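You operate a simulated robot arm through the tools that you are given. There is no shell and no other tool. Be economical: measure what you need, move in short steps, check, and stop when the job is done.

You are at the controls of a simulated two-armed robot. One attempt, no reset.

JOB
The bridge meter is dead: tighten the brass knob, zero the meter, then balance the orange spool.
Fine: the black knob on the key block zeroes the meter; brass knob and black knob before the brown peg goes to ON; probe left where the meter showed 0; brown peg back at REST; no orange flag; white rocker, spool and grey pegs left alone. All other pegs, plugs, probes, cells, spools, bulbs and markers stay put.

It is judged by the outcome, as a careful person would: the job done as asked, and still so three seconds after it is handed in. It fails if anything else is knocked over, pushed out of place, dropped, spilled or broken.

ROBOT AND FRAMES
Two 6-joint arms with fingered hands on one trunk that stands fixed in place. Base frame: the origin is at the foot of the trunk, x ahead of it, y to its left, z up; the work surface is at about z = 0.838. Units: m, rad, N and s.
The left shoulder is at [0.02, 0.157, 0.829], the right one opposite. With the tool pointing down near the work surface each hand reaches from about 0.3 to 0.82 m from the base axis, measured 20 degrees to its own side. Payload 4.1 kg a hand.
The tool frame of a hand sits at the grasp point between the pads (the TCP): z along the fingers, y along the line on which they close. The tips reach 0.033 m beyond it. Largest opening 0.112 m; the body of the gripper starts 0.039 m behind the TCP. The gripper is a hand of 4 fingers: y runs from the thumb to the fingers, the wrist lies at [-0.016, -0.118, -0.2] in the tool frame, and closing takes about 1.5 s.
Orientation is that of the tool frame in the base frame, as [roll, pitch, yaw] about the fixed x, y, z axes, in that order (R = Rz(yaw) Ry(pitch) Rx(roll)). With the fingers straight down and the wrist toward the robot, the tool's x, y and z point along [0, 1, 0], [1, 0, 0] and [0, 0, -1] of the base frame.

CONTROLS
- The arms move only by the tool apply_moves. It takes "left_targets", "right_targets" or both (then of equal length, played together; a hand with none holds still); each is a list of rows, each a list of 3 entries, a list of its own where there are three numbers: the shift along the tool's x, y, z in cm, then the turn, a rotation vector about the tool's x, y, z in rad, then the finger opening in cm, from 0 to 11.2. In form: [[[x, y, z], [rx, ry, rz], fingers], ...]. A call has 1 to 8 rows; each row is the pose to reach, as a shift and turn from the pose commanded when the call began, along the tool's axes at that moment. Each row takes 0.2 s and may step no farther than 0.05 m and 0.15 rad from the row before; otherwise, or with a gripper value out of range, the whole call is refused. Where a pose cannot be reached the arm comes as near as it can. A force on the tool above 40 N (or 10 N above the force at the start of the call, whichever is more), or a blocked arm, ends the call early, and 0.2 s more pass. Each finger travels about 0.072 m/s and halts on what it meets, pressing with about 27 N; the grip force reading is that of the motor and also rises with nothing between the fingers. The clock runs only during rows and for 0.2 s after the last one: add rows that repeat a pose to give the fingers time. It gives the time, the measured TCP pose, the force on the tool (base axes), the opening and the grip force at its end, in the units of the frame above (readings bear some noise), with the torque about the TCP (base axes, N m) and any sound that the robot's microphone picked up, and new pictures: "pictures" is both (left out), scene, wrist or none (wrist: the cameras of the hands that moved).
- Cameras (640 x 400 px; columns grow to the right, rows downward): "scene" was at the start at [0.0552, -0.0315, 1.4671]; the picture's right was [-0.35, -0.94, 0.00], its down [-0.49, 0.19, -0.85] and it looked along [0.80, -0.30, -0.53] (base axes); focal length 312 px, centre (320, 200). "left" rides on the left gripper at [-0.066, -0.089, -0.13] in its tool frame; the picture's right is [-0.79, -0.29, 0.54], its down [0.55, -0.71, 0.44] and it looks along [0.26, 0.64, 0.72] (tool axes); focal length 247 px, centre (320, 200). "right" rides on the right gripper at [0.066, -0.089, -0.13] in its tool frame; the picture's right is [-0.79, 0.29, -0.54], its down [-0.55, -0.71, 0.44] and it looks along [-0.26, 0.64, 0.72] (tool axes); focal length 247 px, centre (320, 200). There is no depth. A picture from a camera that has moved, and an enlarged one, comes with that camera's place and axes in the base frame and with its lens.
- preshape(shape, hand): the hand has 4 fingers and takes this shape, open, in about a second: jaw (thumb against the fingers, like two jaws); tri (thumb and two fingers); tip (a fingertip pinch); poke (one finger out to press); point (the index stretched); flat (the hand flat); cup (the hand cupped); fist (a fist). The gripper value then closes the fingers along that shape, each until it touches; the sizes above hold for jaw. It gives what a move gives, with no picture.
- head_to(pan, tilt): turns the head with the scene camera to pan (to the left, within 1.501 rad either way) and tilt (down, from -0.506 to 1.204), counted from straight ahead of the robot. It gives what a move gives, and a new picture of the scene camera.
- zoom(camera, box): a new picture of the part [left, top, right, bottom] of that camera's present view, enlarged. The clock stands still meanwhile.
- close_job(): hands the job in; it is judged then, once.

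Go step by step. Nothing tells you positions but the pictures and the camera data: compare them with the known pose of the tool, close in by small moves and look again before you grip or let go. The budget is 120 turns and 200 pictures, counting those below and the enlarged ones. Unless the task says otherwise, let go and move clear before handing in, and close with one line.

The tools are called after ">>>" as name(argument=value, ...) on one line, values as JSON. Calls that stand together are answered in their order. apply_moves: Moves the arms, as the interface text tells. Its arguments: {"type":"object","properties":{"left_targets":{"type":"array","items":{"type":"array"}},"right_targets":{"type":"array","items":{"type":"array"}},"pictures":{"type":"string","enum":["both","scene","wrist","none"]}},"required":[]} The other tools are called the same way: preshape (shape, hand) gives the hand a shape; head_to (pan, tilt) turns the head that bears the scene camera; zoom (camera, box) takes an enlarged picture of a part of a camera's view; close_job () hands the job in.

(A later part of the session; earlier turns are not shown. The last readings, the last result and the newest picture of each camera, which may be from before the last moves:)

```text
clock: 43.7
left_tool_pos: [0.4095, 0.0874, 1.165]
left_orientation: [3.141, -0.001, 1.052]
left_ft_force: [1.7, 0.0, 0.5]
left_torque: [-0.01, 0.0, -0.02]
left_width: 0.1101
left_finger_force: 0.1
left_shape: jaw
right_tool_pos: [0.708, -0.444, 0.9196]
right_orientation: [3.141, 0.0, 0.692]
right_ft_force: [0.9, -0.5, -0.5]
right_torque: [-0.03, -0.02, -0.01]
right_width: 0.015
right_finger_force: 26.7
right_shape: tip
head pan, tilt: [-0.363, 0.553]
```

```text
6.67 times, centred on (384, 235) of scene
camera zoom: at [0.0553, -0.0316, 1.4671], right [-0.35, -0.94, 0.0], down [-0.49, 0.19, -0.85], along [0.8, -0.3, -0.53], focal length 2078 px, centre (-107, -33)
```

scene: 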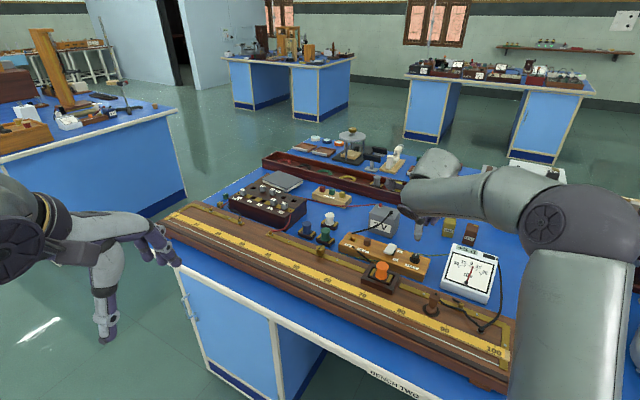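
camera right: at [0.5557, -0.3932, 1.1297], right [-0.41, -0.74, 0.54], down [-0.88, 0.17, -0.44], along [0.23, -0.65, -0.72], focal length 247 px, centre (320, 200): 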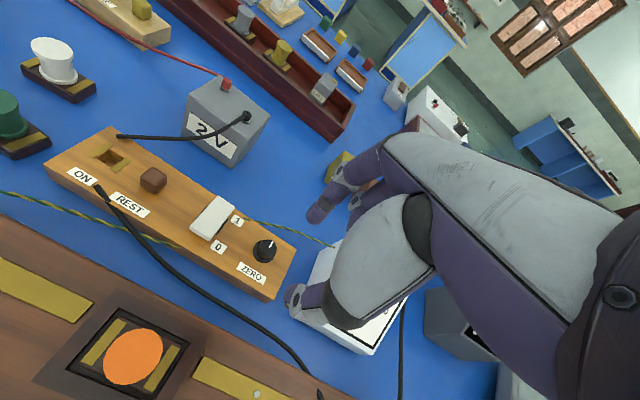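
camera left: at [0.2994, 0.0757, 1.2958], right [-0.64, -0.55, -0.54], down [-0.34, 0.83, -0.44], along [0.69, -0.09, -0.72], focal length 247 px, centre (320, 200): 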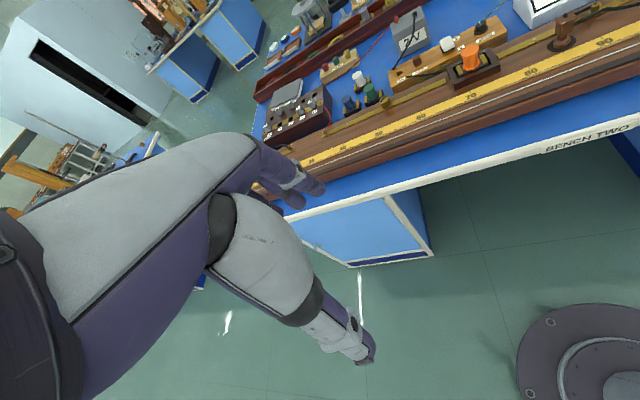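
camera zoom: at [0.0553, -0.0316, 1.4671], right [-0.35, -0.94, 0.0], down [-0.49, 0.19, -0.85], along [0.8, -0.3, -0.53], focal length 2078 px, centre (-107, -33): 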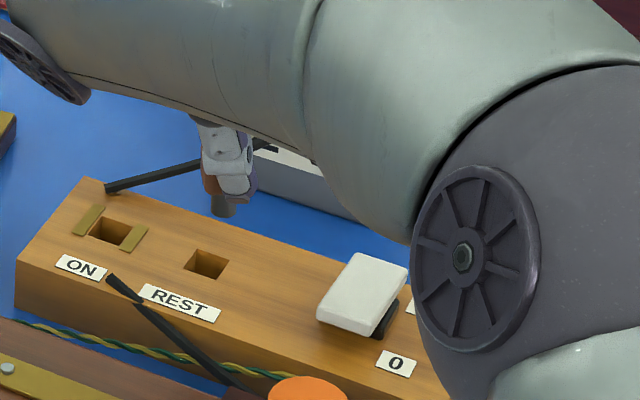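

The peg has a dark pin underneath. A closer look at it.

>>> zoom(camera="scene", box=[344, 218, 392, 248])

>>> zoom(camera="right", box=[264, 220, 344, 280])

```text
13.33 times, centred on (368, 233) of scene
camera zoom: at [0.0553, -0.0316, 1.4671], right [-0.35, -0.94, 0.0], down [-0.49, 0.19, -0.85], along [0.8, -0.3, -0.53], focal length 4156 px, centre (-320, -240)
```

zoom: 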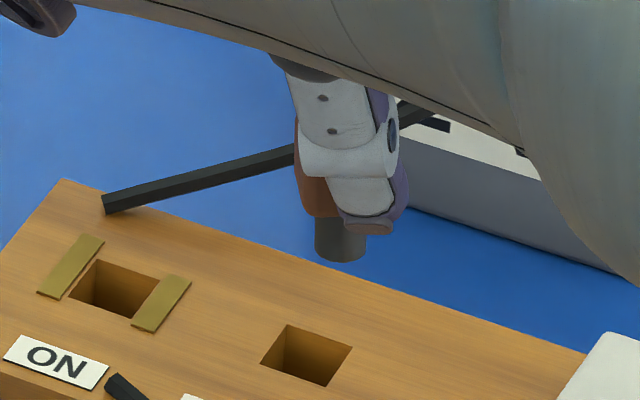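

```text
6.67 times, centred on (304, 250) of right
camera zoom: at [0.7003, -0.3318, 1.0479], right [-0.43, -0.73, 0.54], down [-0.88, 0.19, -0.44], along [0.21, -0.66, -0.72], focal length 1646 px, centre (427, -133)
```

zoom: 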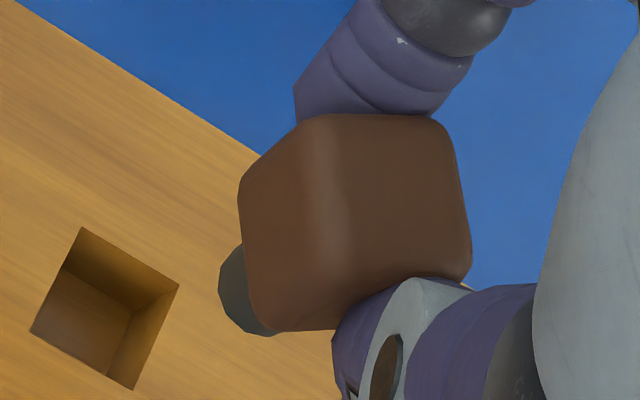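

It's a round pin of about 12 mm in 15 mm square holes, so turn doesn't matter. Moving over the ON hole.

>>> apply_moves(right_targets=[[[2.7, -0.1, -0.5], [0, 0, 0], 0], [[5.4, -0.15, -0.5], [0, 0, 0], 0], [[5.4, -0.15, 0], [0, 0, 0], 0]], pictures="none")

>>> zoom(camera="scene", box=[328, 214, 376, 244])

>>> zoom(camera="right", box=[224, 200, 352, 280])

```text
clock: 44.5
left_tool_pos: [0.4092, 0.0877, 1.1659]
left_orientation: [-3.141, 0.0, 1.053]
left_ft_force: [0.4, 0.2, 0.1]
left_torque: [-0.01, -0.06, -0.02]
left_width: 0.1103
left_finger_force: 0.1
left_shape: jaw
right_tool_pos: [0.747, -0.4075, 0.917]
right_orientation: [3.14, -0.001, 0.693]
right_ft_force: [-0.8, 0.1, -0.7]
right_torque: [0.0, 0.03, 0.0]
right_width: 0.0151
right_finger_force: 27.2
right_shape: tip
head pan, tilt: [-0.363, 0.553]
```

```text
13.33 times, centred on (352, 229) of scene
camera zoom: at [0.0551, -0.0315, 1.4671], right [-0.35, -0.94, 0.0], down [-0.49, 0.19, -0.85], along [0.8, -0.3, -0.53], focal length 4156 px, centre (-107, -187)
```

zoom: 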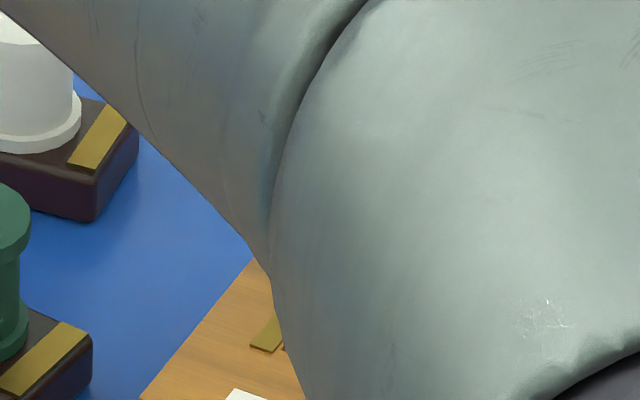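

```text
5.00 times, centred on (288, 240) of right
camera zoom: at [0.7394, -0.2952, 1.0473], right [-0.43, -0.73, 0.54], down [-0.88, 0.19, -0.43], along [0.21, -0.66, -0.72], focal length 1235 px, centre (480, 0)
```

zoom: 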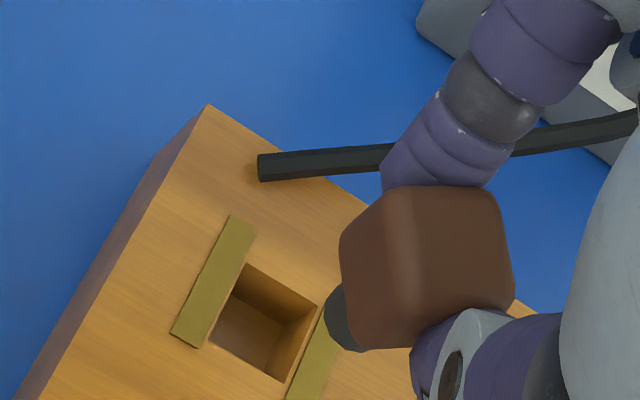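

The scene view is blocked by the forearm. I'll check whether the left wrist camera sees the peg and hole.

>>> zoom(camera="left", box=[340, 0, 500, 100])

```text
4.00 times, centred on (420, 50) of left
camera zoom: at [0.2992, 0.0756, 1.2959], right [-0.64, -0.55, -0.54], down [-0.34, 0.83, -0.44], along [0.69, -0.09, -0.72], focal length 988 px, centre (-80, 800)
```

zoom: 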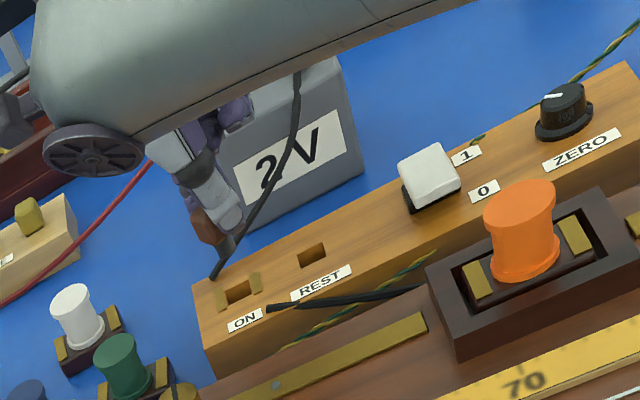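

The left camera sees it well. Zooming in.

>>> zoom(camera="left", box=[376, 40, 424, 80])

```text
10.00 times, centred on (400, 60) of left
camera zoom: at [0.2992, 0.0756, 1.2959], right [-0.64, -0.55, -0.54], down [-0.34, 0.83, -0.44], along [0.69, -0.09, -0.72], focal length 2470 px, centre (-480, 1600)
```

zoom: 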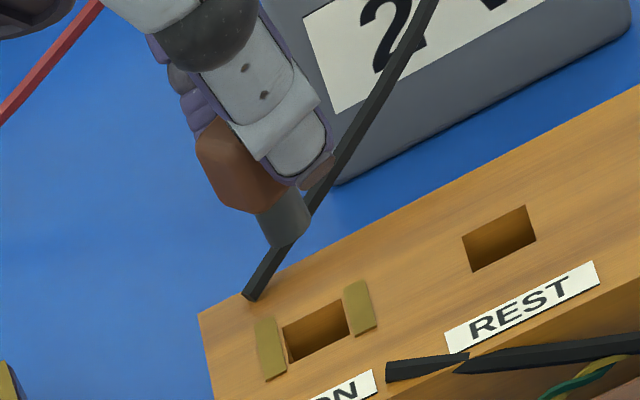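

Combining the three views, the pin should shift about (+7, -3) mm to sit over the ON hole. I'll shift, lower a bit and re-check with both wrist cameras.

>>> apply_moves(right_targets=[[[0.35, 0.6, 0], [0, 0, 0], 0], [[0.35, 0.6, 1.2], [0, 0, 0], 0], [[0.35, 0.6, 2.2], [0, 0, 0], 0]], pictures="none")

>>> zoom(camera="left", box=[376, 40, 424, 80])

>>> zoom(camera="right", box=[224, 200, 352, 280])

```text
clock: 45.3
left_tool_pos: [0.4095, 0.0873, 1.1653]
left_orientation: [-3.141, 0.0, 1.052]
left_ft_force: [0.2, 0.9, 0.1]
left_torque: [-0.01, 0.02, 0.04]
left_width: 0.1101
left_finger_force: 0.0
left_shape: jaw
right_tool_pos: [0.7527, -0.4101, 0.8955]
right_orientation: [3.141, -0.001, 0.692]
right_ft_force: [-0.5, -0.2, -0.3]
right_torque: [-0.05, 0.0, -0.02]
right_width: 0.0148
right_finger_force: 27.1
right_shape: tip
head pan, tilt: [-0.363, 0.553]
```

```text
10.00 times, centred on (400, 60) of left
camera zoom: at [0.2993, 0.0757, 1.2959], right [-0.64, -0.55, -0.54], down [-0.34, 0.83, -0.44], along [0.69, -0.09, -0.72], focal length 2470 px, centre (-480, 1600)
```

zoom: 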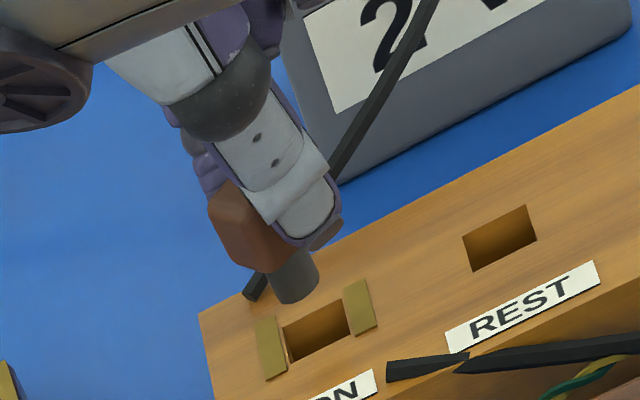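

```text
5.00 times, centred on (288, 240) of right
camera zoom: at [0.7463, -0.2984, 1.0257], right [-0.43, -0.73, 0.54], down [-0.88, 0.19, -0.44], along [0.21, -0.66, -0.72], focal length 1235 px, centre (480, 0)
```

zoom: 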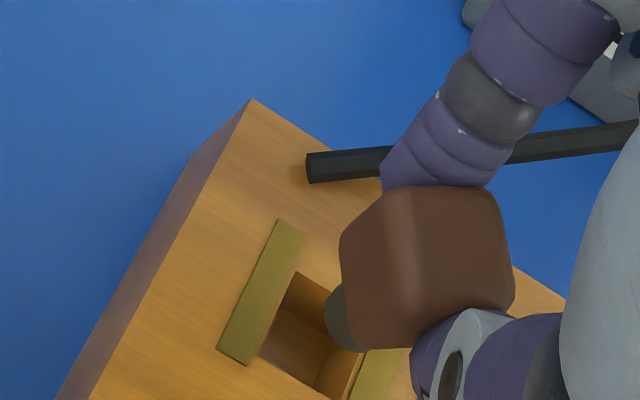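

Both views predict the pin drops into the hole. Lowering.

>>> apply_moves(right_targets=[[[0, 0, 0.8], [0, 0, 0], 0], [[0, 0, 1.5], [0, 0, 0], 0], [[0, 0, 2], [0, 0, 0], 0], [[0, 0, 2.5], [0, 0, 0], 0], [[0, 0, 2.8], [0, 0, 0], 0]], pictures="none")

>>> zoom(camera="left", box=[376, 40, 424, 80])

>>> zoom(camera="right", box=[224, 200, 352, 280])

```text
clock: 46.5
left_tool_pos: [0.4089, 0.0878, 1.1655]
left_orientation: [3.141, -0.001, 1.052]
left_ft_force: [-0.3, 0.0, -0.6]
left_torque: [0.0, 0.01, 0.0]
left_width: 0.1104
left_finger_force: 0.2
left_shape: jaw
right_tool_pos: [0.7537, -0.4101, 0.8677]
right_orientation: [3.142, 0.0, 0.692]
right_ft_force: [0.4, 0.9, 0.9]
right_torque: [0.03, -0.02, 0.01]
right_width: 0.0151
right_finger_force: 27.6
right_shape: tip
head pan, tilt: [-0.363, 0.553]
```

```text
10.00 times, centred on (400, 60) of left
camera zoom: at [0.2993, 0.0757, 1.2959], right [-0.64, -0.55, -0.54], down [-0.34, 0.83, -0.44], along [0.69, -0.09, -0.72], focal length 2470 px, centre (-480, 1600)
```

zoom: 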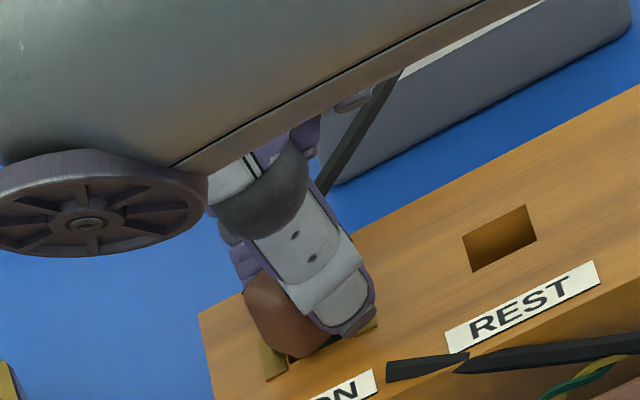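

```text
5.00 times, centred on (288, 240) of right
camera zoom: at [0.7457, -0.2982, 0.9969], right [-0.43, -0.73, 0.54], down [-0.88, 0.19, -0.44], along [0.21, -0.66, -0.72], focal length 1235 px, centre (480, 0)
```

zoom: 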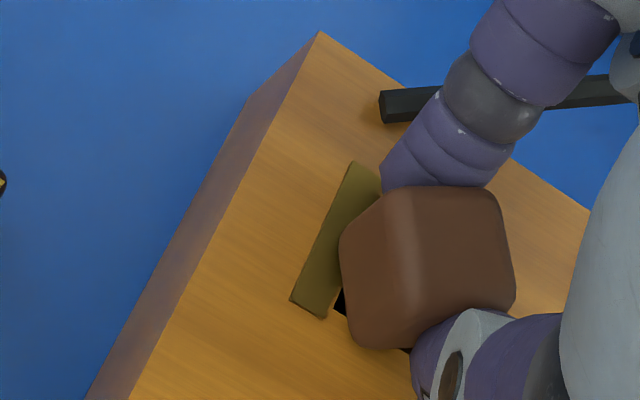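

The pin is in. Pressing down a few mm until it seats, then opening.

>>> apply_moves(right_targets=[[[0, 0, 0.2], [0, 0, 0], 0], [[0, 0, 0.4], [0, 0, 0], 0], [[0, 0, 0.6], [0, 0, 0], 0]], pictures="none")

>>> zoom(camera="scene", box=[436, 238, 500, 278])

```text
clock: 47.3
left_tool_pos: [0.409, 0.0892, 1.165]
left_orientation: [3.141, 0.002, 1.053]
left_ft_force: [-0.6, 0.3, 0.3]
left_torque: [-0.02, 0.01, 0.0]
left_width: 0.1103
left_finger_force: 0.0
left_shape: jaw
right_tool_pos: [0.7544, -0.4103, 0.8642]
right_orientation: [3.133, -0.006, 0.692]
right_ft_force: [0.1, 0.1, 19.5]
right_torque: [0.01, -0.06, -0.02]
right_width: 0.0162
right_finger_force: 26.8
right_shape: tip
head pan, tilt: [-0.363, 0.553]
```

```text
10.00 times, centred on (468, 258) of scene
camera zoom: at [0.0546, -0.0311, 1.4671], right [-0.35, -0.94, 0.0], down [-0.49, 0.19, -0.85], along [0.8, -0.3, -0.52], focal length 3117 px, centre (-1160, -380)
```

zoom: 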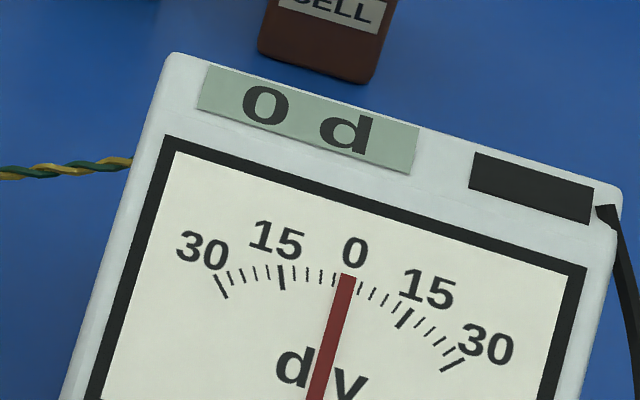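

The peg is seated at ON and the meter stays 0. Releasing and moving toward the probe.

>>> apply_moves(right_targets=[[[0, 0, 0.3], [0, 0, 0], 1.5], [[0, 0, 0.3], [0, 0, 0], 3], [[0, 0, 0], [0, 0, 0], 4.5], [[0, 0, -3], [0, 0, 0], 4.5], [[0, 0, -7], [0, 0, 0], 5], [[-4, 0, -10], [0, 0, 0], 5], [[-8, 0, -12], [0, 0, 0], 5], [[-12, -1, -12], [0, 0, 0], 5]], pictures="none")

>>> zoom(camera="left", box=[376, 40, 424, 80])

>>> zoom(camera="scene", box=[240, 180, 304, 220])

```text
clock: 49.1
left_tool_pos: [0.4088, 0.0875, 1.1647]
left_orientation: [-3.141, 0.0, 1.053]
left_ft_force: [0.8, -0.2, 1.1]
left_torque: [-0.05, 0.05, 0.02]
left_width: 0.1105
left_finger_force: 0.2
left_shape: jaw
right_tool_pos: [0.6569, -0.4786, 0.9796]
right_orientation: [-3.142, 0.0, 0.693]
right_ft_force: [0.5, 0.3, -0.2]
right_torque: [-0.03, 0.01, -0.05]
right_width: 0.0499
right_finger_force: 0.1
right_shape: tip
right hand out of reach, approached as far as the arm can: row 5
head pan, tilt: [-0.363, 0.553]
```

```text
10.00 times, centred on (400, 60) of left
camera zoom: at [0.2997, 0.0759, 1.2958], right [-0.64, -0.55, -0.54], down [-0.34, 0.83, -0.44], along [0.69, -0.09, -0.72], focal length 2470 px, centre (-480, 1600)
```

zoom: 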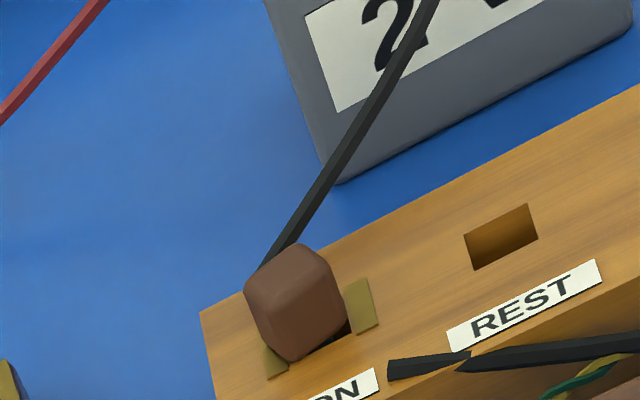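

```text
10.00 times, centred on (272, 200) of scene
camera zoom: at [0.0557, -0.0313, 1.4671], right [-0.35, -0.94, 0.0], down [-0.49, 0.19, -0.85], along [0.8, -0.3, -0.53], focal length 3117 px, centre (800, 200)
```

zoom: 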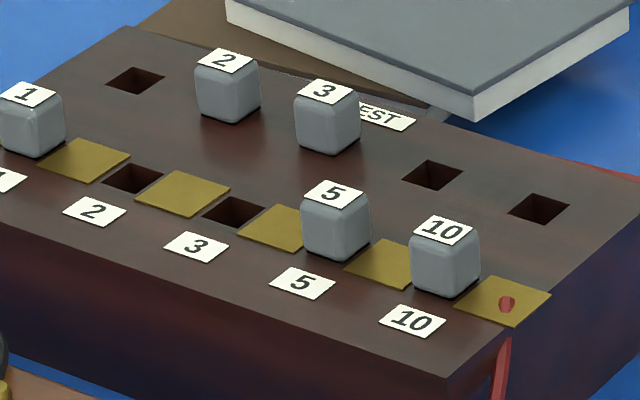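

The box shows R = 5 (pegs 2 and 3 out). The peg sits firmly at ON. Moving over the probe.

>>> apply_moves(right_targets=[[[-2.9, -2.7, 0], [0, 0, 0], 5], [[-5.8, -5.4, 0], [0, 0, 0], 5], [[-8.7, -8.1, 0], [0, 0, 0], 5], [[-11.6, -10.8, 0], [0, 0, 0], 5], [[-14.4, -13.5, 0], [0, 0, 0], 5], [[-17.3, -16.1, 0], [0, 0, 0], 5]], pictures="both")

```text
clock: 50.5
left_tool_pos: [0.4096, 0.087, 1.165]
left_orientation: [-3.141, -0.002, 1.051]
left_ft_force: [0.4, -0.1, 0.2]
left_torque: [0.01, 0.06, 0.02]
left_width: 0.1101
left_finger_force: 0.0
left_shape: jaw
right_tool_pos: [0.4205, -0.4673, 0.9799]
right_orientation: [3.14, 0.0, 0.693]
right_ft_force: [-0.2, -0.6, -0.8]
right_torque: [0.01, 0.01, 0.0]
right_width: 0.0495
right_finger_force: 0.0
right_shape: tip
head pan, tilt: [-0.363, 0.553]
camera right: at [0.4128, -0.3552, 1.1112], right [-0.43, -0.73, 0.54], down [-0.88, 0.19, -0.44], along [0.21, -0.66, -0.72], focal length 247 px, centre (320, 200)
```

scene: 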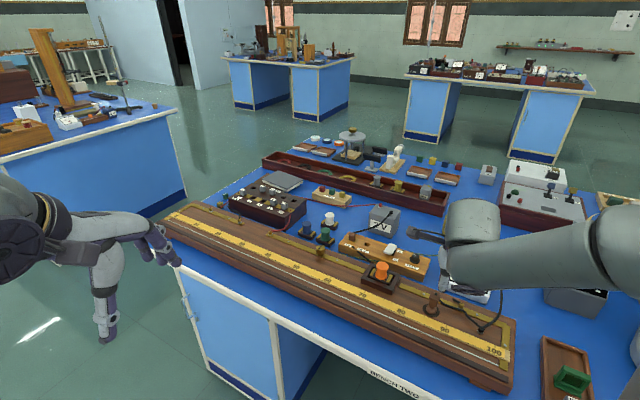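
right: 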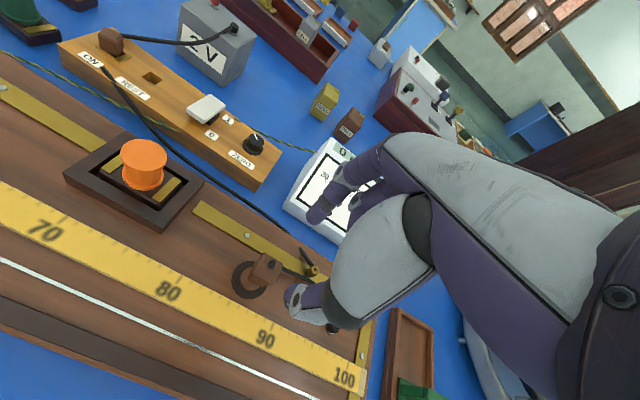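

>>> zoom(camera="right", box=[208, 220, 336, 300])

>>> zoom(camera="scene", box=[400, 270, 480, 320])

```text
5.00 times, centred on (272, 260) of right
camera zoom: at [0.4128, -0.3552, 1.1112], right [-0.43, -0.73, 0.54], down [-0.88, 0.19, -0.44], along [0.21, -0.66, -0.72], focal length 1235 px, centre (560, -100)
```

zoom: 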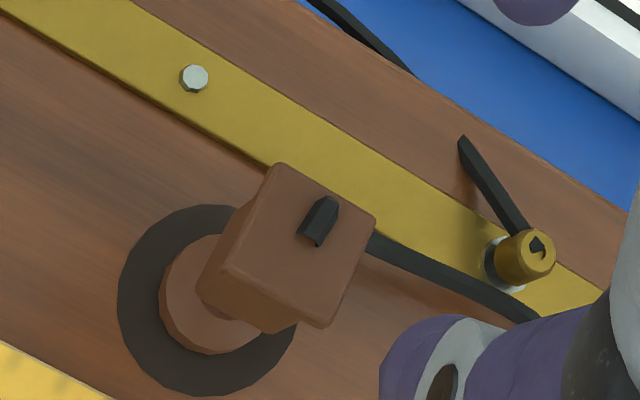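

```text
8.00 times, centred on (440, 295) of scene
camera zoom: at [0.0557, -0.0315, 1.4671], right [-0.35, -0.94, 0.0], down [-0.49, 0.19, -0.85], along [0.8, -0.3, -0.53], focal length 2493 px, centre (-640, -560)
```

zoom: 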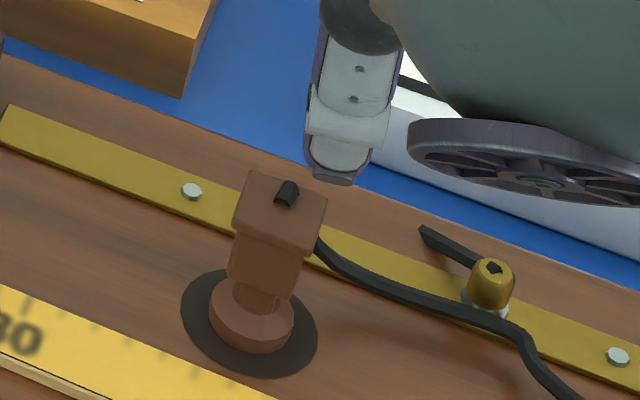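

Probe head top at about (0.4255, -0.458, 0.896), edges aligned with my pinch. Lowering around it.

>>> apply_moves(right_targets=[[[0.1, -0.4, 3], [0, 0, 0], 5.2], [[0.1, -0.4, 5.5], [0, 0, 0], 5.2], [[0.1, -0.4, 7], [0, 0, 0], 5.2]], pictures="none")

>>> zoom(camera="right", box=[208, 190, 368, 290])

>>> zoom(camera="scene", box=[400, 265, 480, 315])

```text
clock: 51.3
left_tool_pos: [0.4091, 0.0878, 1.1655]
left_orientation: [-3.141, 0.001, 1.052]
left_ft_force: [-0.2, 0.1, 0.3]
left_torque: [-0.03, 0.02, -0.01]
left_width: 0.1102
left_finger_force: 0.1
left_shape: jaw
right_tool_pos: [0.4171, -0.4636, 0.9105]
right_orientation: [3.141, 0.001, 0.693]
right_ft_force: [-0.6, 0.2, 0.7]
right_torque: [-0.03, 0.0, -0.05]
right_width: 0.0513
right_finger_force: 0.1
right_shape: tip
head pan, tilt: [-0.363, 0.553]
```

```text
4.00 times, centred on (288, 240) of right
camera zoom: at [0.4094, -0.3513, 1.0409], right [-0.43, -0.73, 0.54], down [-0.88, 0.19, -0.44], along [0.21, -0.66, -0.72], focal length 988 px, centre (448, 40)
```

zoom: 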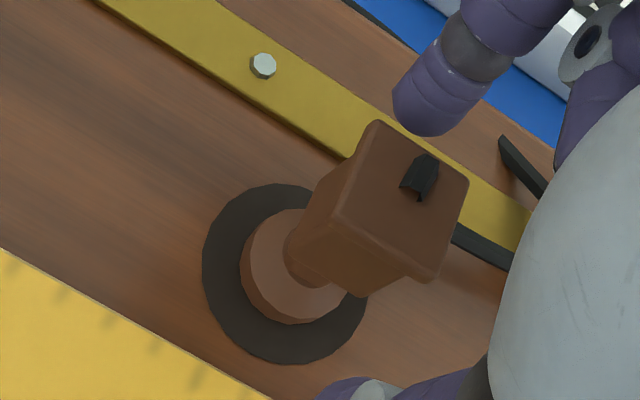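

```text
8.00 times, centred on (440, 290) of scene
camera zoom: at [0.0551, -0.0314, 1.4671], right [-0.35, -0.94, 0.0], down [-0.49, 0.19, -0.85], along [0.8, -0.3, -0.53], focal length 2493 px, centre (-640, -520)
```

zoom: 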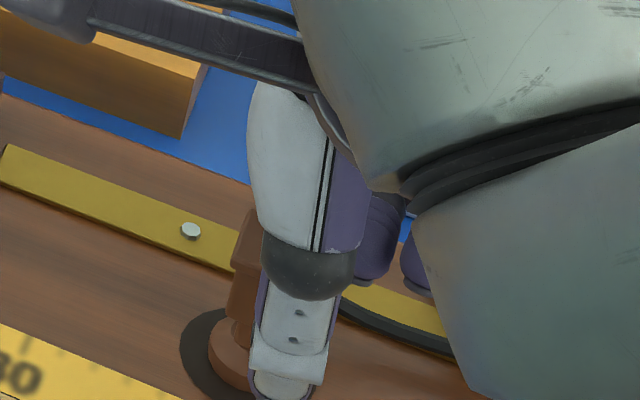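

The head is centred between the tips. Closing on it.

>>> apply_moves(right_targets=[[[-0.2, 0.1, 0], [0, 0, 0], 4], [[-0.2, 0.1, 0], [0, 0, 0], 3], [[-0.2, 0.1, 0], [0, 0, 0], 2], [[-0.2, 0.1, 0], [0, 0, 0], 1], [[-0.2, 0.1, 0], [0, 0, 0], 0], [[-0.2, 0.1, 0], [0, 0, 0], 0]], pictures="none")

>>> zoom(camera="right", box=[208, 190, 368, 290])

```text
clock: 52.7
left_tool_pos: [0.4098, 0.0872, 1.1651]
left_orientation: [3.141, 0.0, 1.053]
left_ft_force: [-0.3, 0.2, 0.6]
left_torque: [-0.02, 0.01, 0.02]
left_width: 0.1102
left_finger_force: 0.1
left_shape: jaw
right_tool_pos: [0.4151, -0.4659, 0.9118]
right_orientation: [3.139, 0.0, 0.692]
right_ft_force: [-0.6, 0.7, 0.7]
right_torque: [0.0, -0.01, 0.01]
right_width: 0.0111
right_finger_force: 27.1
right_shape: tip
head pan, tilt: [-0.363, 0.553]
```

```text
4.00 times, centred on (288, 240) of right
camera zoom: at [0.4081, -0.3537, 1.0415], right [-0.43, -0.73, 0.54], down [-0.88, 0.19, -0.44], along [0.21, -0.66, -0.72], focal length 988 px, centre (448, 40)
```

zoom: 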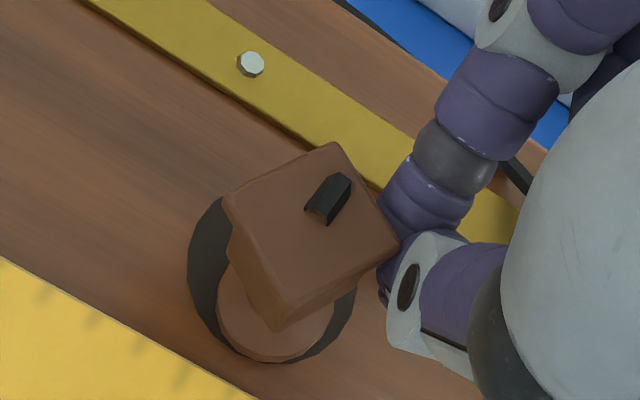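

The pinch slipped off the near corner and nudged the probe a little. Opening, shifting +x about 13 mm, and re-checking.

>>> apply_moves(right_targets=[[[0, 0, 0], [0, 0, 0], 2], [[0, 0, 0], [0, 0, 0], 4], [[0, 0, 0], [0, 0, 0], 5.5], [[0.7, 0, 0], [0, 0, 0], 5.5], [[1.3, -0.2, 0.3], [0, 0, 0], 5.5]], pictures="none")

>>> zoom(camera="right", box=[208, 190, 368, 290])

```text
clock: 53.9
left_tool_pos: [0.41, 0.0874, 1.1665]
left_orientation: [-3.141, 0.0, 1.053]
left_ft_force: [0.3, 0.3, -0.1]
left_torque: [0.01, -0.01, 0.0]
left_width: 0.1102
left_finger_force: 0.0
left_shape: jaw
right_tool_pos: [0.4252, -0.4552, 0.9099]
right_orientation: [-3.141, -0.001, 0.692]
right_ft_force: [0.1, -1.2, -0.4]
right_torque: [0.0, -0.04, -0.03]
right_width: 0.0544
right_finger_force: 0.1
right_shape: tip
head pan, tilt: [-0.363, 0.553]
```

```text
4.00 times, centred on (288, 240) of right
camera zoom: at [0.4177, -0.343, 1.0398], right [-0.43, -0.73, 0.54], down [-0.88, 0.19, -0.44], along [0.21, -0.66, -0.72], focal length 988 px, centre (448, 40)
```

zoom: 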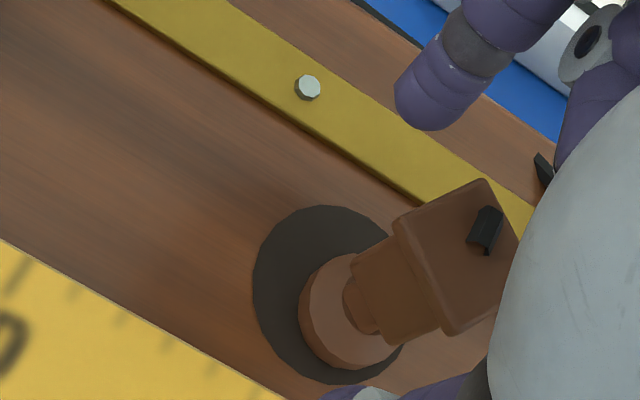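

Head now at about (0.420, -0.454). Adjusting -x 6 mm, -y 4 mm and closing again.

>>> apply_moves(right_targets=[[[-0.6, -0.3, 0], [0, 0, 0], 5], [[-0.6, -0.3, 0.2], [0, 0, 0], 4], [[-0.6, -0.3, 0.2], [0, 0, 0], 3], [[-0.6, -0.3, 0.2], [0, 0, 0], 2.2]], pictures="none")

>>> zoom(camera="right", box=[208, 190, 368, 290])

```text
clock: 54.9
left_tool_pos: [0.4096, 0.0881, 1.1654]
left_orientation: [3.141, -0.001, 1.051]
left_ft_force: [-0.3, -0.1, 0.3]
left_torque: [-0.08, 0.01, 0.04]
left_width: 0.1103
left_finger_force: 0.2
left_shape: jaw
right_tool_pos: [0.418, -0.4559, 0.906]
right_orientation: [-3.141, 0.0, 0.693]
right_ft_force: [-0.4, -0.6, -0.1]
right_torque: [0.02, 0.01, -0.01]
right_width: 0.0221
right_finger_force: 0.0
right_shape: tip
head pan, tilt: [-0.363, 0.553]
```

```text
4.00 times, centred on (288, 240) of right
camera zoom: at [0.411, -0.3442, 1.0368], right [-0.43, -0.73, 0.54], down [-0.88, 0.19, -0.44], along [0.21, -0.66, -0.72], focal length 988 px, centre (448, 40)
```

zoom: 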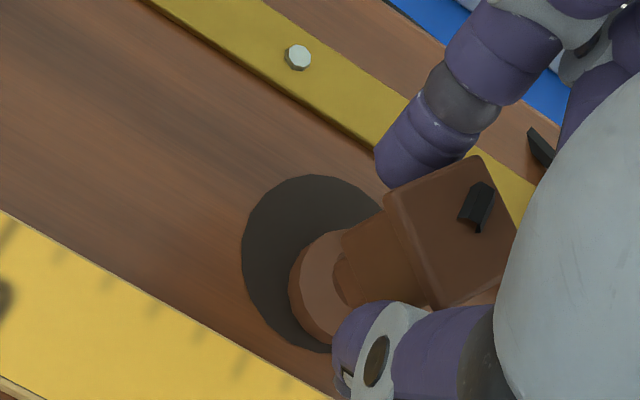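

Well straddled now at body level. Closing.

>>> apply_moves(right_targets=[[[-0.1, 0, 0], [0, 0, 0], 1.2], [[-0.1, 0, 0], [0, 0, 0], 0.5], [[-0.1, 0, 0], [0, 0, 0], 0], [[-0.1, 0, 0], [0, 0, 0], 0]], pictures="none")

>>> zoom(camera="right", box=[208, 190, 368, 290])

```text
clock: 55.9
left_tool_pos: [0.4091, 0.0866, 1.1647]
left_orientation: [-3.14, 0.0, 1.053]
left_ft_force: [-0.3, -0.1, 1.2]
left_torque: [0.02, 0.01, -0.01]
left_width: 0.1105
left_finger_force: 0.1
left_shape: jaw
right_tool_pos: [0.4169, -0.4564, 0.9066]
right_orientation: [3.14, 0.0, 0.692]
right_ft_force: [0.6, 0.3, -1.0]
right_torque: [-0.03, 0.0, -0.02]
right_width: 0.0046
right_finger_force: 27.1
right_shape: tip
head pan, tilt: [-0.363, 0.553]
```

```text
4.00 times, centred on (288, 240) of right
camera zoom: at [0.4101, -0.3442, 1.0363], right [-0.43, -0.73, 0.54], down [-0.88, 0.19, -0.44], along [0.21, -0.66, -0.72], focal length 988 px, centre (448, 40)
```

zoom: 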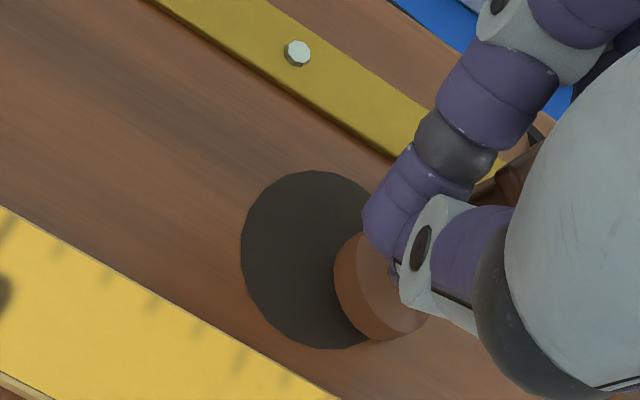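

It slipped out toward -x again. Checking the probe with other cameras.

>>> zoom(camera="scene", box=[400, 265, 480, 315])

>>> zoom(camera="left", box=[480, 0, 640, 100])

```text
8.00 times, centred on (440, 290) of scene
camera zoom: at [0.0552, -0.0315, 1.4671], right [-0.35, -0.94, 0.0], down [-0.49, 0.19, -0.85], along [0.8, -0.3, -0.53], focal length 2493 px, centre (-640, -520)
```

zoom: 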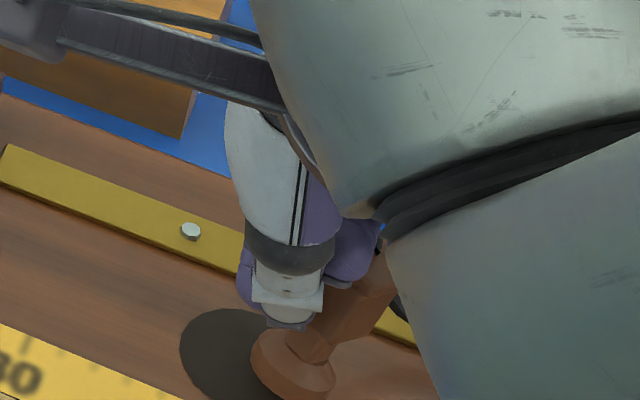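

```text
4.00 times, centred on (560, 50) of left
camera zoom: at [0.2993, 0.0757, 1.2959], right [-0.64, -0.55, -0.54], down [-0.34, 0.83, -0.44], along [0.69, -0.09, -0.72], focal length 988 px, centre (-640, 800)
```

zoom: 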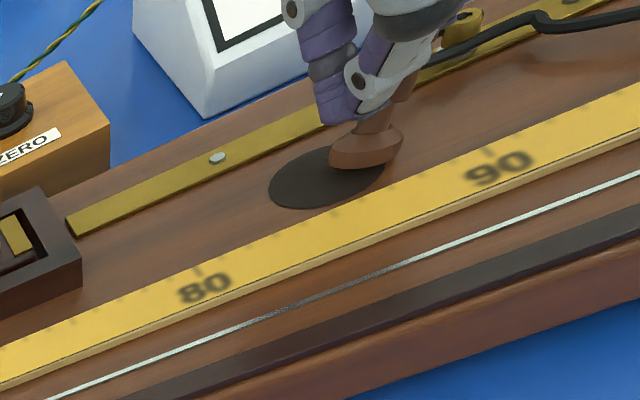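

The probe is leaning against my curled fingers. I'll open the pinch and move +x slowly, so those fingers push it back upright.

>>> apply_moves(right_targets=[[[0, 0, 0], [0, 0, 0], 1.5], [[0, 0, 0], [0, 0, 0], 3], [[0, 0, 0], [0, 0, 0], 4.5], [[0, 0, 0], [0, 0, 0], 5.5]], pictures="none")

>>> zoom(camera="left", box=[528, 0, 624, 60])

>>> zoom(camera="right", box=[208, 190, 368, 290])

```text
clock: 56.9
left_tool_pos: [0.4096, 0.0881, 1.1658]
left_orientation: [-3.141, 0.0, 1.052]
left_ft_force: [0.3, -0.4, 0.1]
left_torque: [0.01, 0.02, 0.01]
left_width: 0.1104
left_finger_force: 0.1
left_shape: jaw
right_tool_pos: [0.4182, -0.4561, 0.9065]
right_orientation: [-3.141, 0.001, 0.693]
right_ft_force: [0.0, 0.3, 0.3]
right_torque: [0.0, 0.02, -0.03]
right_width: 0.0544
right_finger_force: 0.0
right_shape: tip
head pan, tilt: [-0.363, 0.553]
```

```text
6.67 times, centred on (576, 30) of left
camera zoom: at [0.2993, 0.0757, 1.2959], right [-0.64, -0.55, -0.54], down [-0.34, 0.83, -0.44], along [0.69, -0.09, -0.72], focal length 1646 px, centre (-1387, 1333)
```

zoom: 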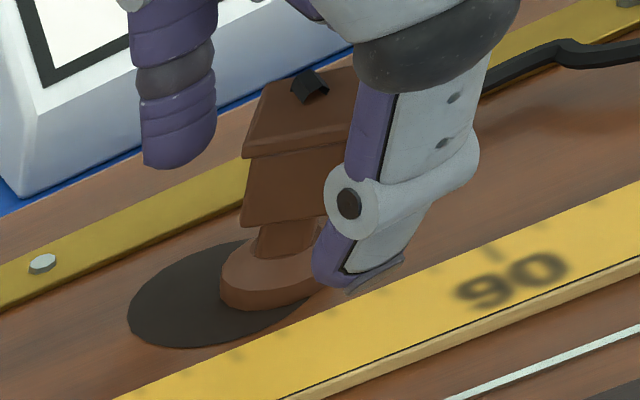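

```text
4.00 times, centred on (288, 240) of right
camera zoom: at [0.4101, -0.3442, 1.0363], right [-0.43, -0.73, 0.54], down [-0.88, 0.19, -0.44], along [0.21, -0.66, -0.72], focal length 988 px, centre (448, 40)
```

zoom: 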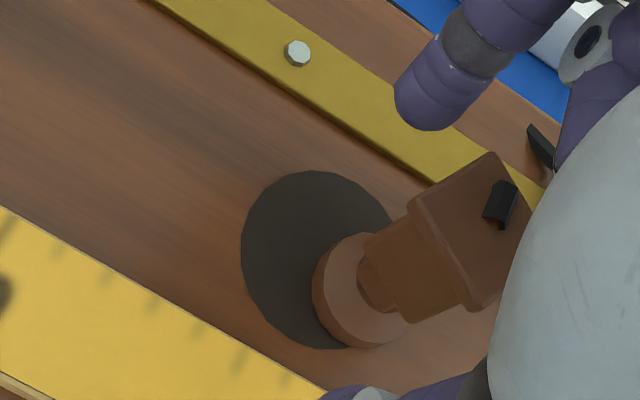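

It stands upright again. By calibration, the pinch point is about 8 mm +x of TCP, so I shift -x 11 mm and close.

>>> apply_moves(right_targets=[[[-0.6, 0, -0.3], [0, 0, 0], 5.5], [[-1.1, 0, -0.3], [0, 0, 0], 5], [[-1.1, 0, -0.3], [0, 0, 0], 3.5], [[-1.1, 0, -0.3], [0, 0, 0], 2.2]], pictures="none")

>>> zoom(camera="right", box=[208, 190, 368, 290])

>>> zoom(camera="left", box=[528, 0, 624, 60])

```text
clock: 57.9
left_tool_pos: [0.4099, 0.0873, 1.1651]
left_orientation: [-3.142, 0.0, 1.052]
left_ft_force: [0.3, 0.5, -0.2]
left_torque: [0.03, 0.01, 0.0]
left_width: 0.1103
left_finger_force: 0.1
left_shape: jaw
right_tool_pos: [0.4104, -0.4643, 0.9088]
right_orientation: [-3.141, -0.001, 0.693]
right_ft_force: [-1.2, -0.1, 0.0]
right_torque: [0.03, 0.01, 0.04]
right_width: 0.0225
right_finger_force: 0.0
right_shape: tip
head pan, tilt: [-0.363, 0.553]
```

```text
4.00 times, centred on (288, 240) of right
camera zoom: at [0.4026, -0.3514, 1.0392], right [-0.43, -0.73, 0.54], down [-0.88, 0.19, -0.44], along [0.21, -0.66, -0.72], focal length 988 px, centre (448, 40)
```

zoom: 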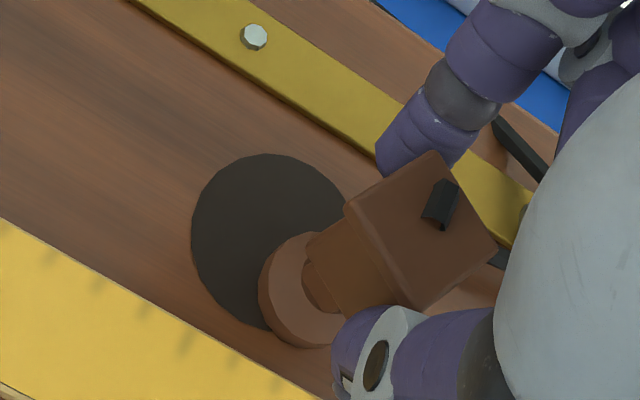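

```text
6.67 times, centred on (576, 30) of left
camera zoom: at [0.2993, 0.0757, 1.2959], right [-0.64, -0.55, -0.54], down [-0.34, 0.83, -0.44], along [0.69, -0.09, -0.72], focal length 1646 px, centre (-1387, 1333)
```

zoom: 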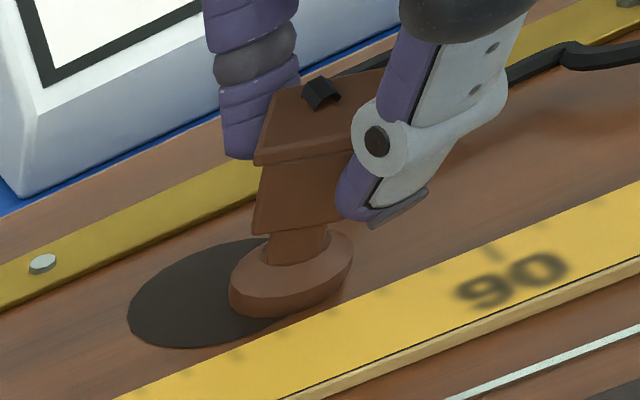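

The head is turned about 45° to my pinch, which is why it squeezes out. I'll open, lift, rotate the hand 0.87 rad to match its faces, and look.

>>> apply_moves(right_targets=[[[0, 0, 0], [0, 0, 0], 4], [[0, 0, 0], [0, 0, 0], 5.5], [[0, 0, -3], [0, 0, -0.14], 5.5], [[0.3, 0.3, -5], [0, 0, -0.28], 5.5], [[0.3, 0.3, -5], [0, 0, -0.43], 5.5], [[0.3, 0.3, -5], [0, 0, -0.58], 5.5], [[0.3, 0.3, -5], [0, 0, -0.73], 5.5], [[0.3, 0.3, -5], [0, 0, -0.87], 5.5]], pictures="none")

>>> zoom(camera="right", box=[208, 190, 368, 290])

```text
clock: 59.7
left_tool_pos: [0.4101, 0.089, 1.1659]
left_orientation: [3.141, 0.0, 1.053]
left_ft_force: [-0.9, 1.0, 0.4]
left_torque: [0.0, 0.02, -0.01]
left_width: 0.1102
left_finger_force: 0.1
left_shape: jaw
right_tool_pos: [0.4162, -0.465, 0.9604]
right_orientation: [-3.138, 0.008, 1.56]
right_ft_force: [-0.1, 2.0, 0.1]
right_torque: [-0.16, -0.09, -0.01]
right_width: 0.0547
right_finger_force: 0.1
right_shape: tip
head pan, tilt: [-0.363, 0.553]
```

```text
4.00 times, centred on (288, 240) of right
camera zoom: at [0.3257, -0.3963, 1.0893], right [0.28, -0.79, 0.54], down [-0.72, -0.55, -0.43], along [0.64, -0.27, -0.72], focal length 988 px, centre (448, 40)
```

zoom: 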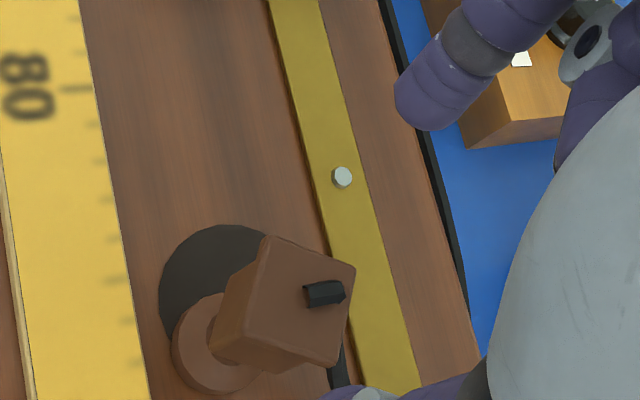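

Now the head's faces match the pinch. Checking clearance by the left camera before lowering.

>>> zoom(camera="left", box=[512, 0, 640, 80])

```text
5.00 times, centred on (576, 40) of left
camera zoom: at [0.2992, 0.0759, 1.2959], right [-0.64, -0.55, -0.54], down [-0.34, 0.83, -0.44], along [0.69, -0.09, -0.72], focal length 1235 px, centre (-960, 1000)
```

zoom: 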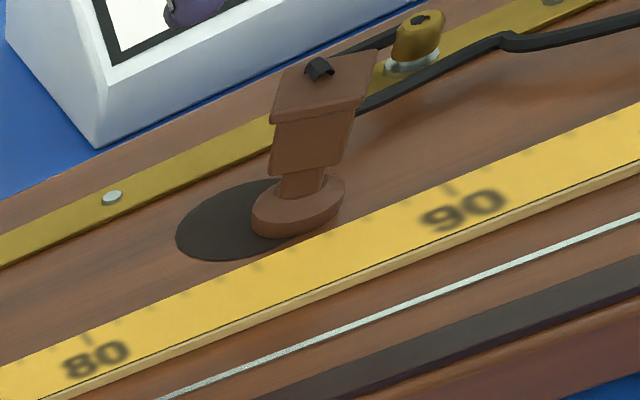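

Clear. Lowering and closing on the head's faces.

>>> apply_moves(right_targets=[[[-0.2, -0.35, 2], [0, 0, 0], 5.2], [[-0.2, -0.35, 4], [0, 0, 0], 5.2], [[-0.2, -0.35, 5.1], [0, 0, 0], 4.5], [[-0.2, -0.35, 5.1], [0, 0, 0], 3.2], [[-0.2, -0.35, 5.1], [0, 0, 0], 2.2]], pictures="none")

>>> zoom(camera="right", box=[208, 190, 368, 290])

>>> zoom(camera="left", box=[512, 0, 640, 80])

```text
clock: 60.9
left_tool_pos: [0.4096, 0.0873, 1.1662]
left_orientation: [-3.141, 0.0, 1.053]
left_ft_force: [0.0, 0.7, -0.4]
left_torque: [0.02, 0.01, 0.0]
left_width: 0.1103
left_finger_force: 0.0
left_shape: jaw
right_tool_pos: [0.4101, -0.465, 0.9086]
right_orientation: [3.141, 0.001, 1.562]
right_ft_force: [-0.5, 0.1, 0.9]
right_torque: [0.0, 0.0, 0.02]
right_width: 0.022
right_finger_force: 0.1
right_shape: tip
head pan, tilt: [-0.363, 0.553]
```

```text
4.00 times, centred on (288, 240) of right
camera zoom: at [0.3193, -0.3974, 1.0375], right [0.28, -0.79, 0.54], down [-0.72, -0.55, -0.44], along [0.64, -0.26, -0.72], focal length 988 px, centre (448, 40)
```

zoom: 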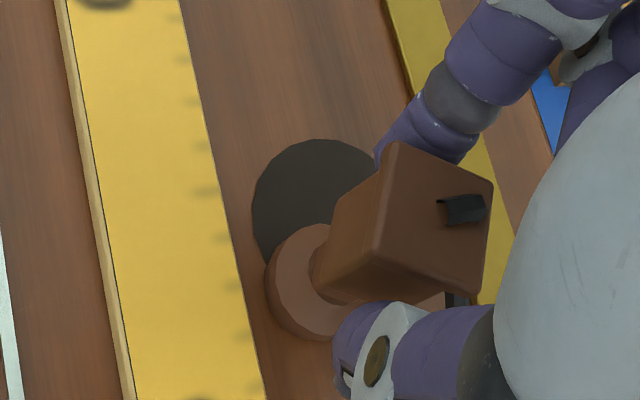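

```text
5.00 times, centred on (576, 40) of left
camera zoom: at [0.2993, 0.0757, 1.2959], right [-0.64, -0.55, -0.54], down [-0.34, 0.83, -0.44], along [0.69, -0.09, -0.72], focal length 1235 px, centre (-960, 1000)
```

zoom: 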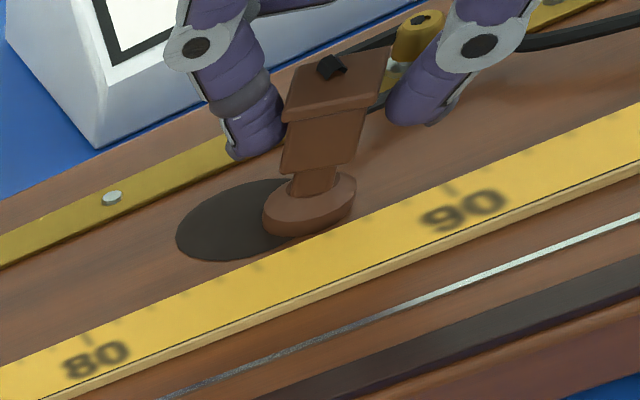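

Aligned well. Closing the pinch.

>>> apply_moves(right_targets=[[[0, 0, 0], [0, 0, 0], 1.5], [[0, 0, 0], [0, 0, 0], 0.8], [[0, 0, 0], [0, 0, 0], 0], [[0, 0, 0], [0, 0, 0], 0]], pictures="none")

>>> zoom(camera="right", box=[208, 190, 368, 290])

>>> zoom(camera="left", box=[512, 0, 640, 80])

```text
clock: 61.9
left_tool_pos: [0.4094, 0.0884, 1.1651]
left_orientation: [3.141, 0.0, 1.053]
left_ft_force: [0.0, -0.3, -0.2]
left_torque: [0.01, 0.0, 0.01]
left_width: 0.1102
left_finger_force: 0.0
left_shape: jaw
right_tool_pos: [0.4094, -0.4647, 0.9083]
right_orientation: [-3.141, -0.001, 1.562]
right_ft_force: [0.0, -0.2, -1.3]
right_torque: [0.02, -0.03, 0.02]
right_width: 0.0137
right_finger_force: 26.3
right_shape: tip
head pan, tilt: [-0.363, 0.553]
```

```text
4.00 times, centred on (288, 240) of right
camera zoom: at [0.3193, -0.3975, 1.0376], right [0.28, -0.79, 0.54], down [-0.72, -0.55, -0.44], along [0.64, -0.26, -0.72], focal length 988 px, centre (448, 40)
```

zoom: 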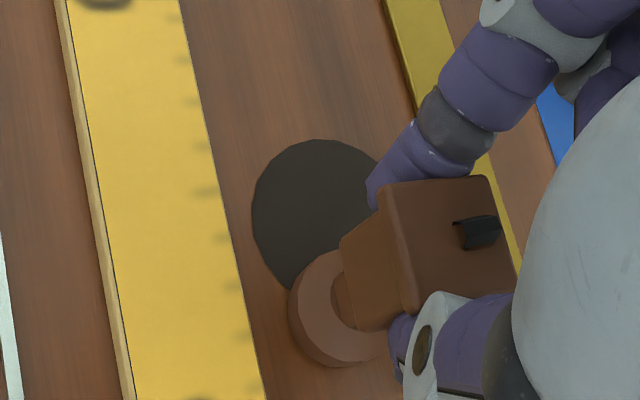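

```text
5.00 times, centred on (576, 40) of left
camera zoom: at [0.2993, 0.0756, 1.2959], right [-0.64, -0.55, -0.54], down [-0.34, 0.83, -0.44], along [0.69, -0.09, -0.72], focal length 1235 px, centre (-960, 1000)
```

zoom: 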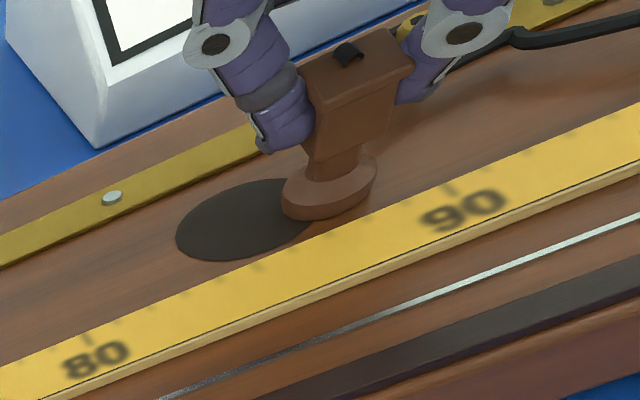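

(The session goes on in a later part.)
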